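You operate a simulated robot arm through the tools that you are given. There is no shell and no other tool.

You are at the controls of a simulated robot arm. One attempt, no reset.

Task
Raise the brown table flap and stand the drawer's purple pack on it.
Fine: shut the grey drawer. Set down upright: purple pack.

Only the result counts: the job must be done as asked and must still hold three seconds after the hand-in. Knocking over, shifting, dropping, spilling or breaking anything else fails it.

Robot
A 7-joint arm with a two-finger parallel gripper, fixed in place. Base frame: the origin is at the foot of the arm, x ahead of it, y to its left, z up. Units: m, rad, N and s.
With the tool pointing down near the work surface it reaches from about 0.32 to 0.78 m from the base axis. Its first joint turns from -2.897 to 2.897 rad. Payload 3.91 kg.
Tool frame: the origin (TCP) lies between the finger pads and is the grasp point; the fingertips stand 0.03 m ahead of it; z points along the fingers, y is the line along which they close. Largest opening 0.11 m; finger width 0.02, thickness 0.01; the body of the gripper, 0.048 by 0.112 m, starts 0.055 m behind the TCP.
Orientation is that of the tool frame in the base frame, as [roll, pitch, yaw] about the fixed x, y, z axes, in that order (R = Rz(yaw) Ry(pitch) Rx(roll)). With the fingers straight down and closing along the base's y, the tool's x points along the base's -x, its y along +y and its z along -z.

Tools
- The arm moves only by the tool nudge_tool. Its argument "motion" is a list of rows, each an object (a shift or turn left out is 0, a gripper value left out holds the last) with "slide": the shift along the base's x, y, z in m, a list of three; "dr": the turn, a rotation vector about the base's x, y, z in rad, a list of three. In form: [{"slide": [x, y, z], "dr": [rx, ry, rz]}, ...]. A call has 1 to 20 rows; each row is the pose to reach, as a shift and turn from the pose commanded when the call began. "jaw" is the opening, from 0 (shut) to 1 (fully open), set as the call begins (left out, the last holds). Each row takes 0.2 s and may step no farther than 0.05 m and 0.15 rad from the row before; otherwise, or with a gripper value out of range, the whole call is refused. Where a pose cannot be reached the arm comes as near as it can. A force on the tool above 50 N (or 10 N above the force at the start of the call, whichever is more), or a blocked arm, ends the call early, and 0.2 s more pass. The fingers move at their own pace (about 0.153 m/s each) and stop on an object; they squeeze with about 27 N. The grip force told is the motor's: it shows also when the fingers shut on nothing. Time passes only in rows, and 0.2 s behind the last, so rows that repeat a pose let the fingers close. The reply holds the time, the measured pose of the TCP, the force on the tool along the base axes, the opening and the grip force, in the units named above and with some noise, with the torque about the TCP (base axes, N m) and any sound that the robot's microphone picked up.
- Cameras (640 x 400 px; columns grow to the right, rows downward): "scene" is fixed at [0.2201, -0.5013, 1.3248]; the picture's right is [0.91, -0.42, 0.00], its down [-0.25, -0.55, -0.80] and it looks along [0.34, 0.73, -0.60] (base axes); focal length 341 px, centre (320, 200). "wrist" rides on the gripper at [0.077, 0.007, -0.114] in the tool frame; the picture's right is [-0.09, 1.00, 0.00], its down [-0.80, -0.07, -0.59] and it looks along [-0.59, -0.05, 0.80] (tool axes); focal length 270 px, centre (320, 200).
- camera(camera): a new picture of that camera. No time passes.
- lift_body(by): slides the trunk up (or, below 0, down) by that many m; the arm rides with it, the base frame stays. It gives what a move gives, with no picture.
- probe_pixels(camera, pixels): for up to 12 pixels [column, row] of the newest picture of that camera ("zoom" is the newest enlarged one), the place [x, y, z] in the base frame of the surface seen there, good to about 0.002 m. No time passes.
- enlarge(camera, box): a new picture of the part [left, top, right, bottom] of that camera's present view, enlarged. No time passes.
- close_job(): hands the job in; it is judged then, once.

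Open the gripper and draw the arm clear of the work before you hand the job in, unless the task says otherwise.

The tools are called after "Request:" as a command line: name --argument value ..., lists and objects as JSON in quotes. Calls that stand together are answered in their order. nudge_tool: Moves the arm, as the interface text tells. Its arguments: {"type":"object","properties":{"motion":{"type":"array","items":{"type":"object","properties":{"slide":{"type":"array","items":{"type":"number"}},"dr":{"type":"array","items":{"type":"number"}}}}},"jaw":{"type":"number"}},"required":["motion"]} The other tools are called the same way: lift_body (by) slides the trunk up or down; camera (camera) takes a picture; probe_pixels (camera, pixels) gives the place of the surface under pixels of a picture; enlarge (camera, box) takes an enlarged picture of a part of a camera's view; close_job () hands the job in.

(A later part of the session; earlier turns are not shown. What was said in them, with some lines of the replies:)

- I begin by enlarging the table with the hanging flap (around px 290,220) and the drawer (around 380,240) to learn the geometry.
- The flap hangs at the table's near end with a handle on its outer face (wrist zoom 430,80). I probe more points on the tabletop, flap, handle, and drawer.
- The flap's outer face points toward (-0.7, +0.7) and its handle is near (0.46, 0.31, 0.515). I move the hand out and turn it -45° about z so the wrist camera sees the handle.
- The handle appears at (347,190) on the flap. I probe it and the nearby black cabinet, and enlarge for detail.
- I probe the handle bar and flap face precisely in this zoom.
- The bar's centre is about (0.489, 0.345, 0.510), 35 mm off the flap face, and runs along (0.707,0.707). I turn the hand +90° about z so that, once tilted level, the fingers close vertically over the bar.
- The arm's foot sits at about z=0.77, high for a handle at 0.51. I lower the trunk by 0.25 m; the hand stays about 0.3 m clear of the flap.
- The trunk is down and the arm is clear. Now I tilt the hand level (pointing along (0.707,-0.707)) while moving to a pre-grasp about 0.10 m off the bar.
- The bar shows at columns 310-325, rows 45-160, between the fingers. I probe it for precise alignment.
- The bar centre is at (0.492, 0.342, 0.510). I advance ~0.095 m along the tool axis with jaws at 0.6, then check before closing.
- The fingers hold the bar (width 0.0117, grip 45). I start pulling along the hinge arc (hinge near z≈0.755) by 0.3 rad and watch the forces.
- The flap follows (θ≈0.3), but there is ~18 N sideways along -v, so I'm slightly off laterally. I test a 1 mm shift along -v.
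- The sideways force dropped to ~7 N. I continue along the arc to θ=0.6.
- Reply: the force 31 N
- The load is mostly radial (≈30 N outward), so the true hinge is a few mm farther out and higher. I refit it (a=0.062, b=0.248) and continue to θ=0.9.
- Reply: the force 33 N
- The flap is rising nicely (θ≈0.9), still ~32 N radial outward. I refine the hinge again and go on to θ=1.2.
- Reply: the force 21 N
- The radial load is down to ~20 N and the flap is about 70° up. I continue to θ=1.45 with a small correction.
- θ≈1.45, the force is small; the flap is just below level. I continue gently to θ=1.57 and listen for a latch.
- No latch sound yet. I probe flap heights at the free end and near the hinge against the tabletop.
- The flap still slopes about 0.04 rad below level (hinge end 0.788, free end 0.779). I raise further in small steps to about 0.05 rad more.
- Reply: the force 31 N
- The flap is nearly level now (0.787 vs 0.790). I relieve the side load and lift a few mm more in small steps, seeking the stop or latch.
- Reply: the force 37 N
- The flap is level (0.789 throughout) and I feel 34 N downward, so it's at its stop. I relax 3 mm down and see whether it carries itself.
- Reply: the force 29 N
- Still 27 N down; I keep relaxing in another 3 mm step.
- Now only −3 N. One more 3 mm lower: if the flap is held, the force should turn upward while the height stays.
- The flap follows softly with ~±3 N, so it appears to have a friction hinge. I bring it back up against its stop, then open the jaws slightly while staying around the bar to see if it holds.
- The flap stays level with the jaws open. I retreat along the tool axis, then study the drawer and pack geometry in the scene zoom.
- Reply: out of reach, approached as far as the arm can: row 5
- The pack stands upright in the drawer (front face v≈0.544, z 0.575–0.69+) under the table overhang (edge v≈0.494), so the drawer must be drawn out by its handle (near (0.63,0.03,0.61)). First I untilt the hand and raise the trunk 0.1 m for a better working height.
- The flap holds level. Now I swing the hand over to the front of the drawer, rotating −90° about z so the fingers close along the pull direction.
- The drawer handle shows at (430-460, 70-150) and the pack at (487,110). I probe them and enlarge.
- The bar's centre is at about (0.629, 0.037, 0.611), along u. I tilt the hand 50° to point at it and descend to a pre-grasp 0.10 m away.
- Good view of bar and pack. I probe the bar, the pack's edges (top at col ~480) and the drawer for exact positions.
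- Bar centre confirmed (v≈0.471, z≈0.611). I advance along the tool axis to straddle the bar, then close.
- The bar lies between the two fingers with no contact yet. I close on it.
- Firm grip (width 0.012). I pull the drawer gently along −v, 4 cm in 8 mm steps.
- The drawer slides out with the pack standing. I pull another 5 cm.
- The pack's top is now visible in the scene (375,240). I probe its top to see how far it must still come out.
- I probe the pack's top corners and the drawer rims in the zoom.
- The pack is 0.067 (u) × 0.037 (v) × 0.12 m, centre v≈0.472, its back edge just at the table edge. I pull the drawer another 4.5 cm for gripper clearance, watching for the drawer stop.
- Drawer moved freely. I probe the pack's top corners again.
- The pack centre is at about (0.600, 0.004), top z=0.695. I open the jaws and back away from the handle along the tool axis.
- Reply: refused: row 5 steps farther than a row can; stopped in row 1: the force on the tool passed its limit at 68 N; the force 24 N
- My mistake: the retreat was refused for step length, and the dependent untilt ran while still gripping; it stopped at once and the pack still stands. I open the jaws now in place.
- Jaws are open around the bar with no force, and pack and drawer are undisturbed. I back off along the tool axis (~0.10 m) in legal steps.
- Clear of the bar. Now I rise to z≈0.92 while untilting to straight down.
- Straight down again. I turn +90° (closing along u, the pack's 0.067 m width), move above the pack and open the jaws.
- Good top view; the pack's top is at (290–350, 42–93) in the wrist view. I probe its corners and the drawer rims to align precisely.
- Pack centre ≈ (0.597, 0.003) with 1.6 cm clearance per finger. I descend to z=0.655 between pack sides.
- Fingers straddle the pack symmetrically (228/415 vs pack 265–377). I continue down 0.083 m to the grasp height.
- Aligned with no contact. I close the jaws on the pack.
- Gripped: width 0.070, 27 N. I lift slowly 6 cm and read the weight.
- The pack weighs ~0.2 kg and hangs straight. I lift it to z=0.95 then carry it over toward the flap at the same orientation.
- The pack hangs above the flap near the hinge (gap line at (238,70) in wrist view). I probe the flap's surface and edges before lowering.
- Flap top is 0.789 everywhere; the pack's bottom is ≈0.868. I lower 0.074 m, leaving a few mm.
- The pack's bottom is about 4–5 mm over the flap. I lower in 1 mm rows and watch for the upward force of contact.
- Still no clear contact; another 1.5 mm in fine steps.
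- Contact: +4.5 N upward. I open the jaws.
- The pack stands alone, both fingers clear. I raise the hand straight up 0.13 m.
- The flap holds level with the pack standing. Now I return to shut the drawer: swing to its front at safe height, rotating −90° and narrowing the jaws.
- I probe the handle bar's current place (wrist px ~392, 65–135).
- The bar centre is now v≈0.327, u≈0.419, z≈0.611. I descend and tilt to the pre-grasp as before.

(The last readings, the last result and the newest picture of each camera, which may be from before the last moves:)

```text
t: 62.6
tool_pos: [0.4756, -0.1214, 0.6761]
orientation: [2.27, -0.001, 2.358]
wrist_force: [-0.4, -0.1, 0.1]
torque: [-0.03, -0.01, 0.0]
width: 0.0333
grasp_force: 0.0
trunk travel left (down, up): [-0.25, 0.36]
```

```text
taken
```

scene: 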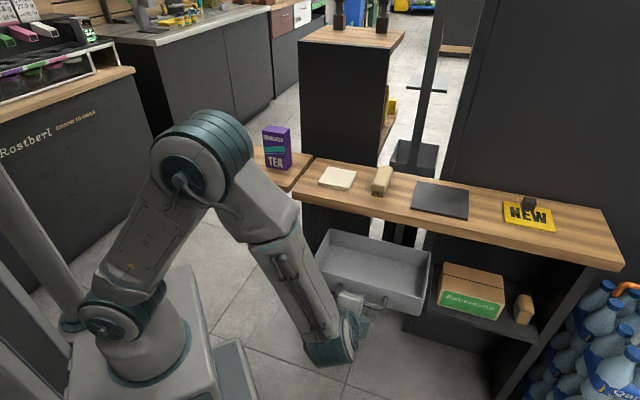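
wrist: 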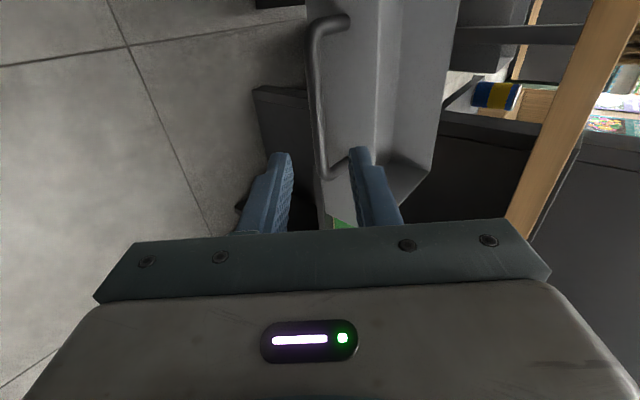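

The bar is again centred between the fingers. I advance to straddle it.

Request:
nudge_tool --motion '[{"slide": [0.0152, 0.0157, -0.019]}, {"slide": [0.0303, 0.0313, -0.038]}, {"slide": [0.0455, 0.047, -0.057]}]'

Request:
camera --camera "wrist"

```text
t: 63.4
tool_pos: [0.5197, -0.0752, 0.6185]
orientation: [2.269, -0.001, 2.36]
wrist_force: [-0.6, 0.0, -0.3]
torque: [-0.01, 0.0, 0.0]
width: 0.0331
grasp_force: 0.1
trunk travel left (down, up): [-0.25, 0.36]
```

```text
taken
```

wrist: 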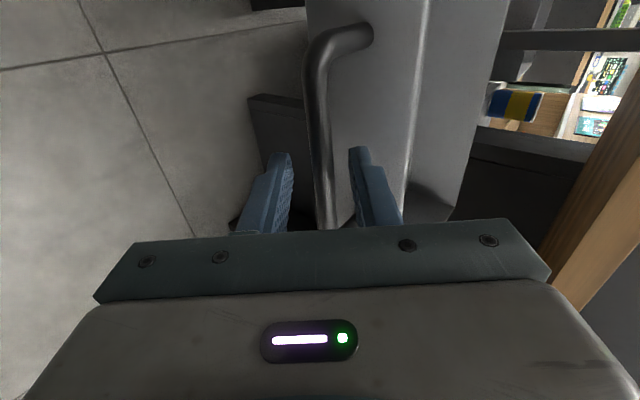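

The bar is between the fingers; I close on it.

Request:
nudge_tool --jaw 0 --motion '[{"slide": [0, 0, 0]}, {"slide": [0, 0, 0]}]'

```text
t: 64.0
tool_pos: [0.5205, -0.0753, 0.6195]
orientation: [2.266, 0.0, 2.36]
wrist_force: [2.1, 0.6, 14.5]
torque: [0.54, 0.29, 0.45]
width: 0.0115
grasp_force: 44.5
trunk travel left (down, up): [-0.25, 0.36]
```

Gripped. I push the drawer in along +v by 0.12 m at a gentle pace (lifting 1 mm to ease the vertical load).

Request:
nudge_tool --motion '[{"slide": [0.0028, 0.0028, 0.001]}, {"slide": [0.0078, 0.0078, 0.001]}, {"slide": [0.0141, 0.0141, 0.001]}, {"slide": [0.0212, 0.0212, 0.001]}, {"slide": [0.0283, 0.0283, 0.001]}, {"slide": [0.0354, 0.0354, 0.001]}, {"slide": [0.0424, 0.0424, 0.001]}, {"slide": [0.0495, 0.0495, 0.001]}, {"slide": [0.0566, 0.0566, 0.001]}, {"slide": [0.0636, 0.0636, 0.001]}, {"slide": [0.0707, 0.0707, 0.001]}, {"slide": [0.0778, 0.0778, 0.001]}, {"slide": [0.0834, 0.0834, 0.001]}, {"slide": [0.0863, 0.0863, 0.001]}]'

Request:
camera --camera "scene"

```text
t: 67.0
tool_pos: [0.6066, 0.0116, 0.6192]
orientation: [2.27, -0.002, 2.359]
wrist_force: [11.4, -12.7, -5.5]
torque: [0.09, 0.18, 0.25]
width: 0.0117
grasp_force: 45.2
trunk travel left (down, up): [-0.25, 0.36]
```

```text
taken
```

scene: 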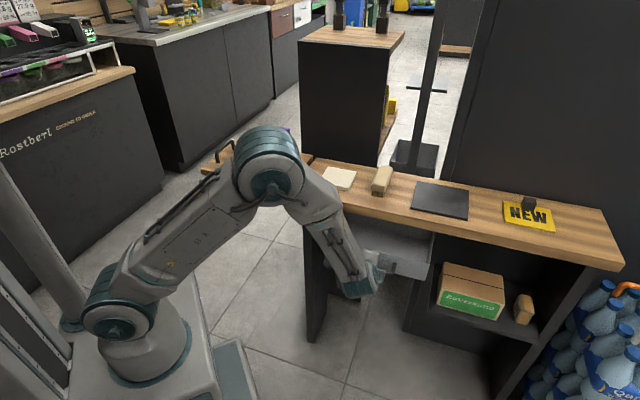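

The drawer is moving in (2.3 cm short of its first position). I ease the sideways load and continue, slowly, watching for the stop.

Request:
nudge_tool --motion '[{"slide": [0.0035, 0.0021, 0]}, {"slide": [0.0077, 0.0063, 0]}, {"slide": [0.012, 0.0106, 0]}, {"slide": [0.0162, 0.0148, 0]}, {"slide": [0.0177, 0.0163, 0]}]'

Request:
camera --camera "wrist"

```text
t: 68.2
tool_pos: [0.6214, 0.0261, 0.6193]
orientation: [2.272, -0.003, 2.358]
wrist_force: [-15.9, -15.4, -2.6]
torque: [0.35, 0.69, 0.93]
width: 0.0115
grasp_force: 45.0
trunk travel left (down, up): [-0.25, 0.36]
```

```text
taken
```

wrist: 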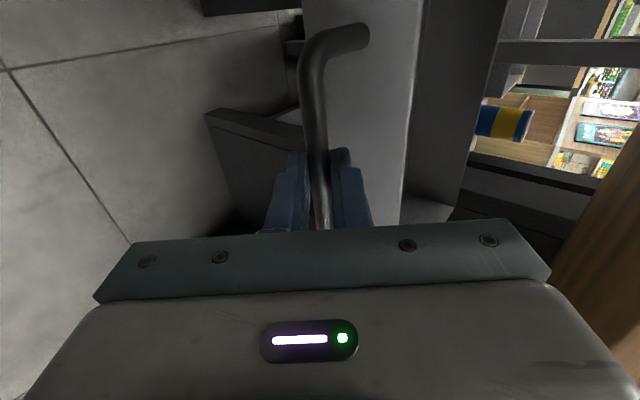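

A 22 N push-back at the drawer's original position — it is at its stop, shut. I open the jaws in place.

Request:
nudge_tool --jaw 0.3 --motion '[{"slide": [0, 0, 0]}, {"slide": [0, 0, 0]}, {"slide": [0, 0, 0]}]'

Request:
camera --camera "wrist"

```text
t: 69.0
tool_pos: [0.6245, 0.0292, 0.6203]
orientation: [2.27, -0.002, 2.36]
wrist_force: [-0.3, 0.1, 0.9]
torque: [0.0, -0.01, -0.01]
width: 0.0331
grasp_force: 0.0
trunk travel left (down, up): [-0.25, 0.36]
```

```text
taken
```

wrist: 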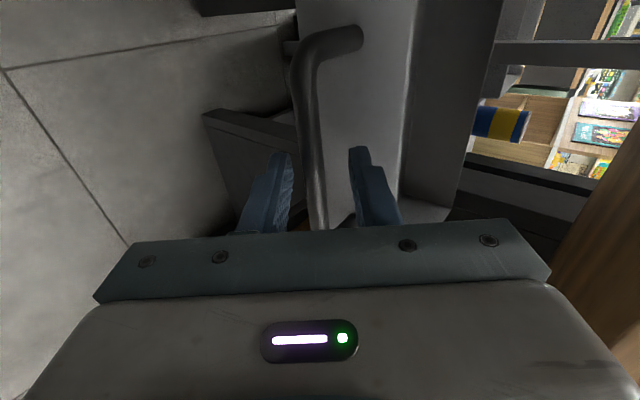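

Jaws are open and force-free. I back away along the tool axis.

Request:
nudge_tool --motion '[{"slide": [-0.0108, -0.0108, 0.0129]}, {"slide": [-0.0216, -0.0216, 0.0258]}, {"slide": [-0.038, -0.038, 0.0452]}, {"slide": [-0.054, -0.054, 0.0644]}]'

Request:
enlarge --camera "scene" --box '[320, 195, 450, 285]'

Request:
camera --camera "wrist"

```text
t: 70.0
tool_pos: [0.5692, -0.0253, 0.6831]
orientation: [2.271, -0.003, 2.36]
wrist_force: [-0.2, -0.3, 0.2]
torque: [-0.02, 0.02, -0.04]
width: 0.0331
grasp_force: 0.1
trunk travel left (down, up): [-0.25, 0.36]
```

```text
4.44 times, centred on (385, 240) of scene
```

zoom: 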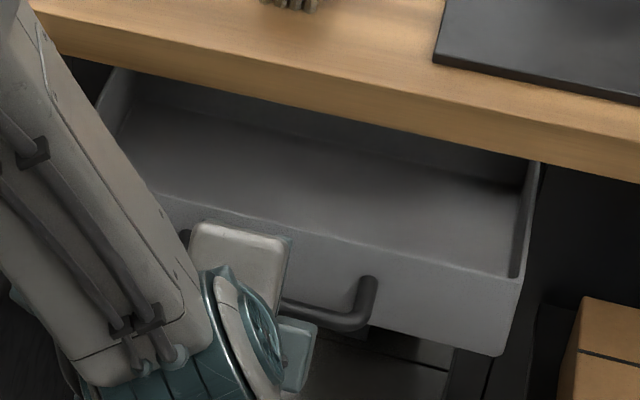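

```text
taken
```

wrist: 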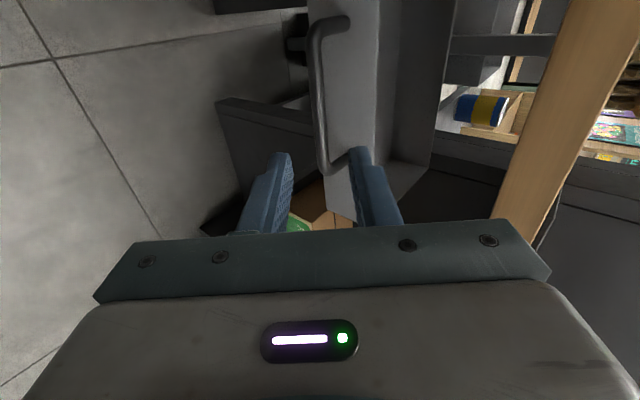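

The drawer's corner is exactly where it was at the start (518,278), so it's shut. I rise, untilt and withdraw the hand toward the base, away from table and flap.

Request:
nudge_tool --motion '[{"slide": [-0.015, -0.015, 0.035], "dr": [-0.077, 0.077, 0]}, {"slide": [-0.03, -0.025, 0.07], "dr": [-0.154, 0.154, 0]}, {"slide": [-0.045, -0.035, 0.105], "dr": [-0.231, 0.231, 0]}, {"slide": [-0.06, -0.045, 0.14], "dr": [-0.308, 0.308, 0]}, {"slide": [-0.075, -0.055, 0.175], "dr": [-0.385, 0.385, 0]}, {"slide": [-0.09, -0.065, 0.21], "dr": [-0.462, 0.462, 0]}, {"slide": [-0.105, -0.075, 0.245], "dr": [-0.539, 0.539, 0]}, {"slide": [-0.12, -0.085, 0.275], "dr": [-0.616, 0.616, 0]}]'

Request:
camera --camera "scene"

Request:
enlarge --camera "scene" --box '[195, 110, 335, 210]'

```text
t: 71.8
tool_pos: [0.4472, -0.1091, 0.9598]
orientation: [-3.141, -0.003, 2.358]
wrist_force: [-0.1, 0.9, 0.8]
torque: [0.02, -0.02, -0.02]
width: 0.0332
grasp_force: 0.0
trunk travel left (down, up): [-0.25, 0.36]
```

```text
taken
```

scene: 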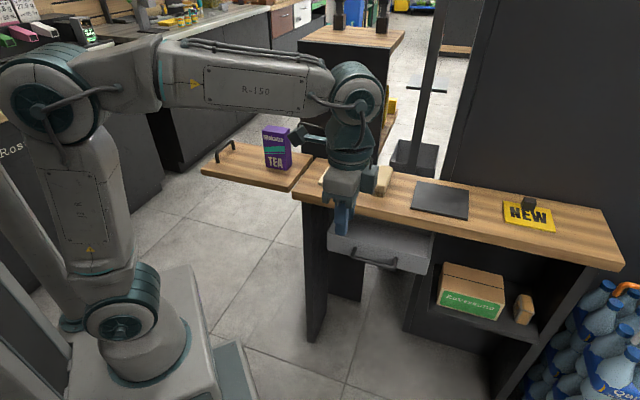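

```text
4.00 times, centred on (265, 160) of scene
```

zoom: 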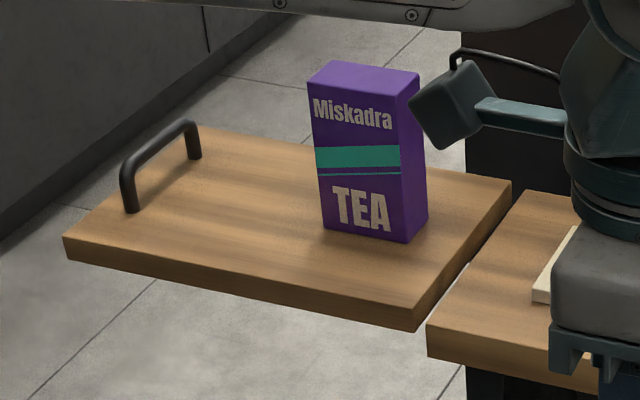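

The pack stands upright on the level flap and the drawer is shut. I open the gripper fully, draw back a bit more, and do a last level check.

Request:
nudge_tool --jaw 1 --motion '[{"slide": [-0.02, -0.035, 0.02]}, {"slide": [-0.04, -0.07, 0.04]}, {"slide": [-0.05, -0.1, 0.05]}, {"slide": [-0.05, -0.1, 0.05]}]'

Request:
camera --camera "scene"

Request:
probe_pixels --camera "scene" --pixels '[[225, 172], [240, 160], [260, 175], [290, 183], [303, 168], [277, 133], [276, 165]]'

```text
t: 72.8
tool_pos: [0.3982, -0.2091, 1.0116]
orientation: [3.141, -0.005, 2.357]
wrist_force: [0.1, 1.1, -0.1]
torque: [-0.01, 0.01, 0.02]
width: 0.1101
grasp_force: 0.1
trunk travel left (down, up): [-0.25, 0.36]
```

```text
taken
```

scene: 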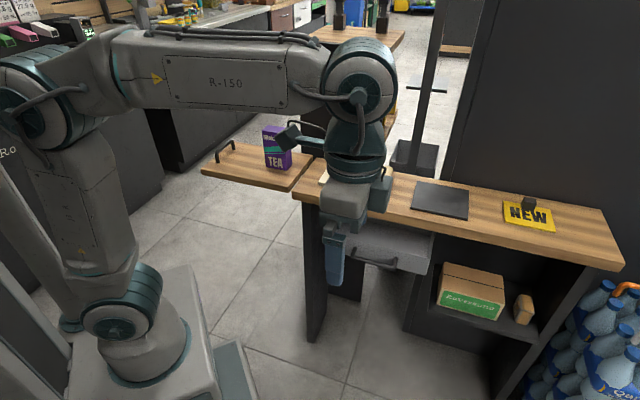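

```text
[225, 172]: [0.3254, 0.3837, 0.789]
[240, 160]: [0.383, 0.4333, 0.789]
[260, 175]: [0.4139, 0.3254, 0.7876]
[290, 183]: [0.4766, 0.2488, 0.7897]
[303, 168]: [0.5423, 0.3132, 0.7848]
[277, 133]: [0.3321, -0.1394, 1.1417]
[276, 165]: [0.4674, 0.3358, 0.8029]
```

The flap is still level at 0.788–0.790 m about 15 s after I let go of the pack. The pack is upright on it, the drawer is shut, and the arm is clear with the gripper open, so I hand in.

Request:
close_job

```text
The job is handed in.
```

I raised the brown flap to level, stood the purple pack upright on it near the hinge, and shut the grey drawer again. The job is handed in, but the reply gave no verdict.

- **Flap:** I heard no latch click. Friction in the hinge seems to hold it. It read level (0.788–0.790 m across its top) about 15 seconds after I let go of the pack.
- **Pack:** it was under the table overhang, so I pulled the drawer out about 14 cm to lift it clear. It weighs roughly 0.2 kg.
- **Drawer:** I pushed it back against its stop, and its front corner lines up with where it was at the start.
- **One slip:** after a move was refused, the next one ran while I was still gripping the drawer handle. It cut off at 68 N, and the pack and drawer were not disturbed.

The other items on the table and shelf looked unmoved in the last pictures where I could see them. The arm ended clear of the work with the gripper open.
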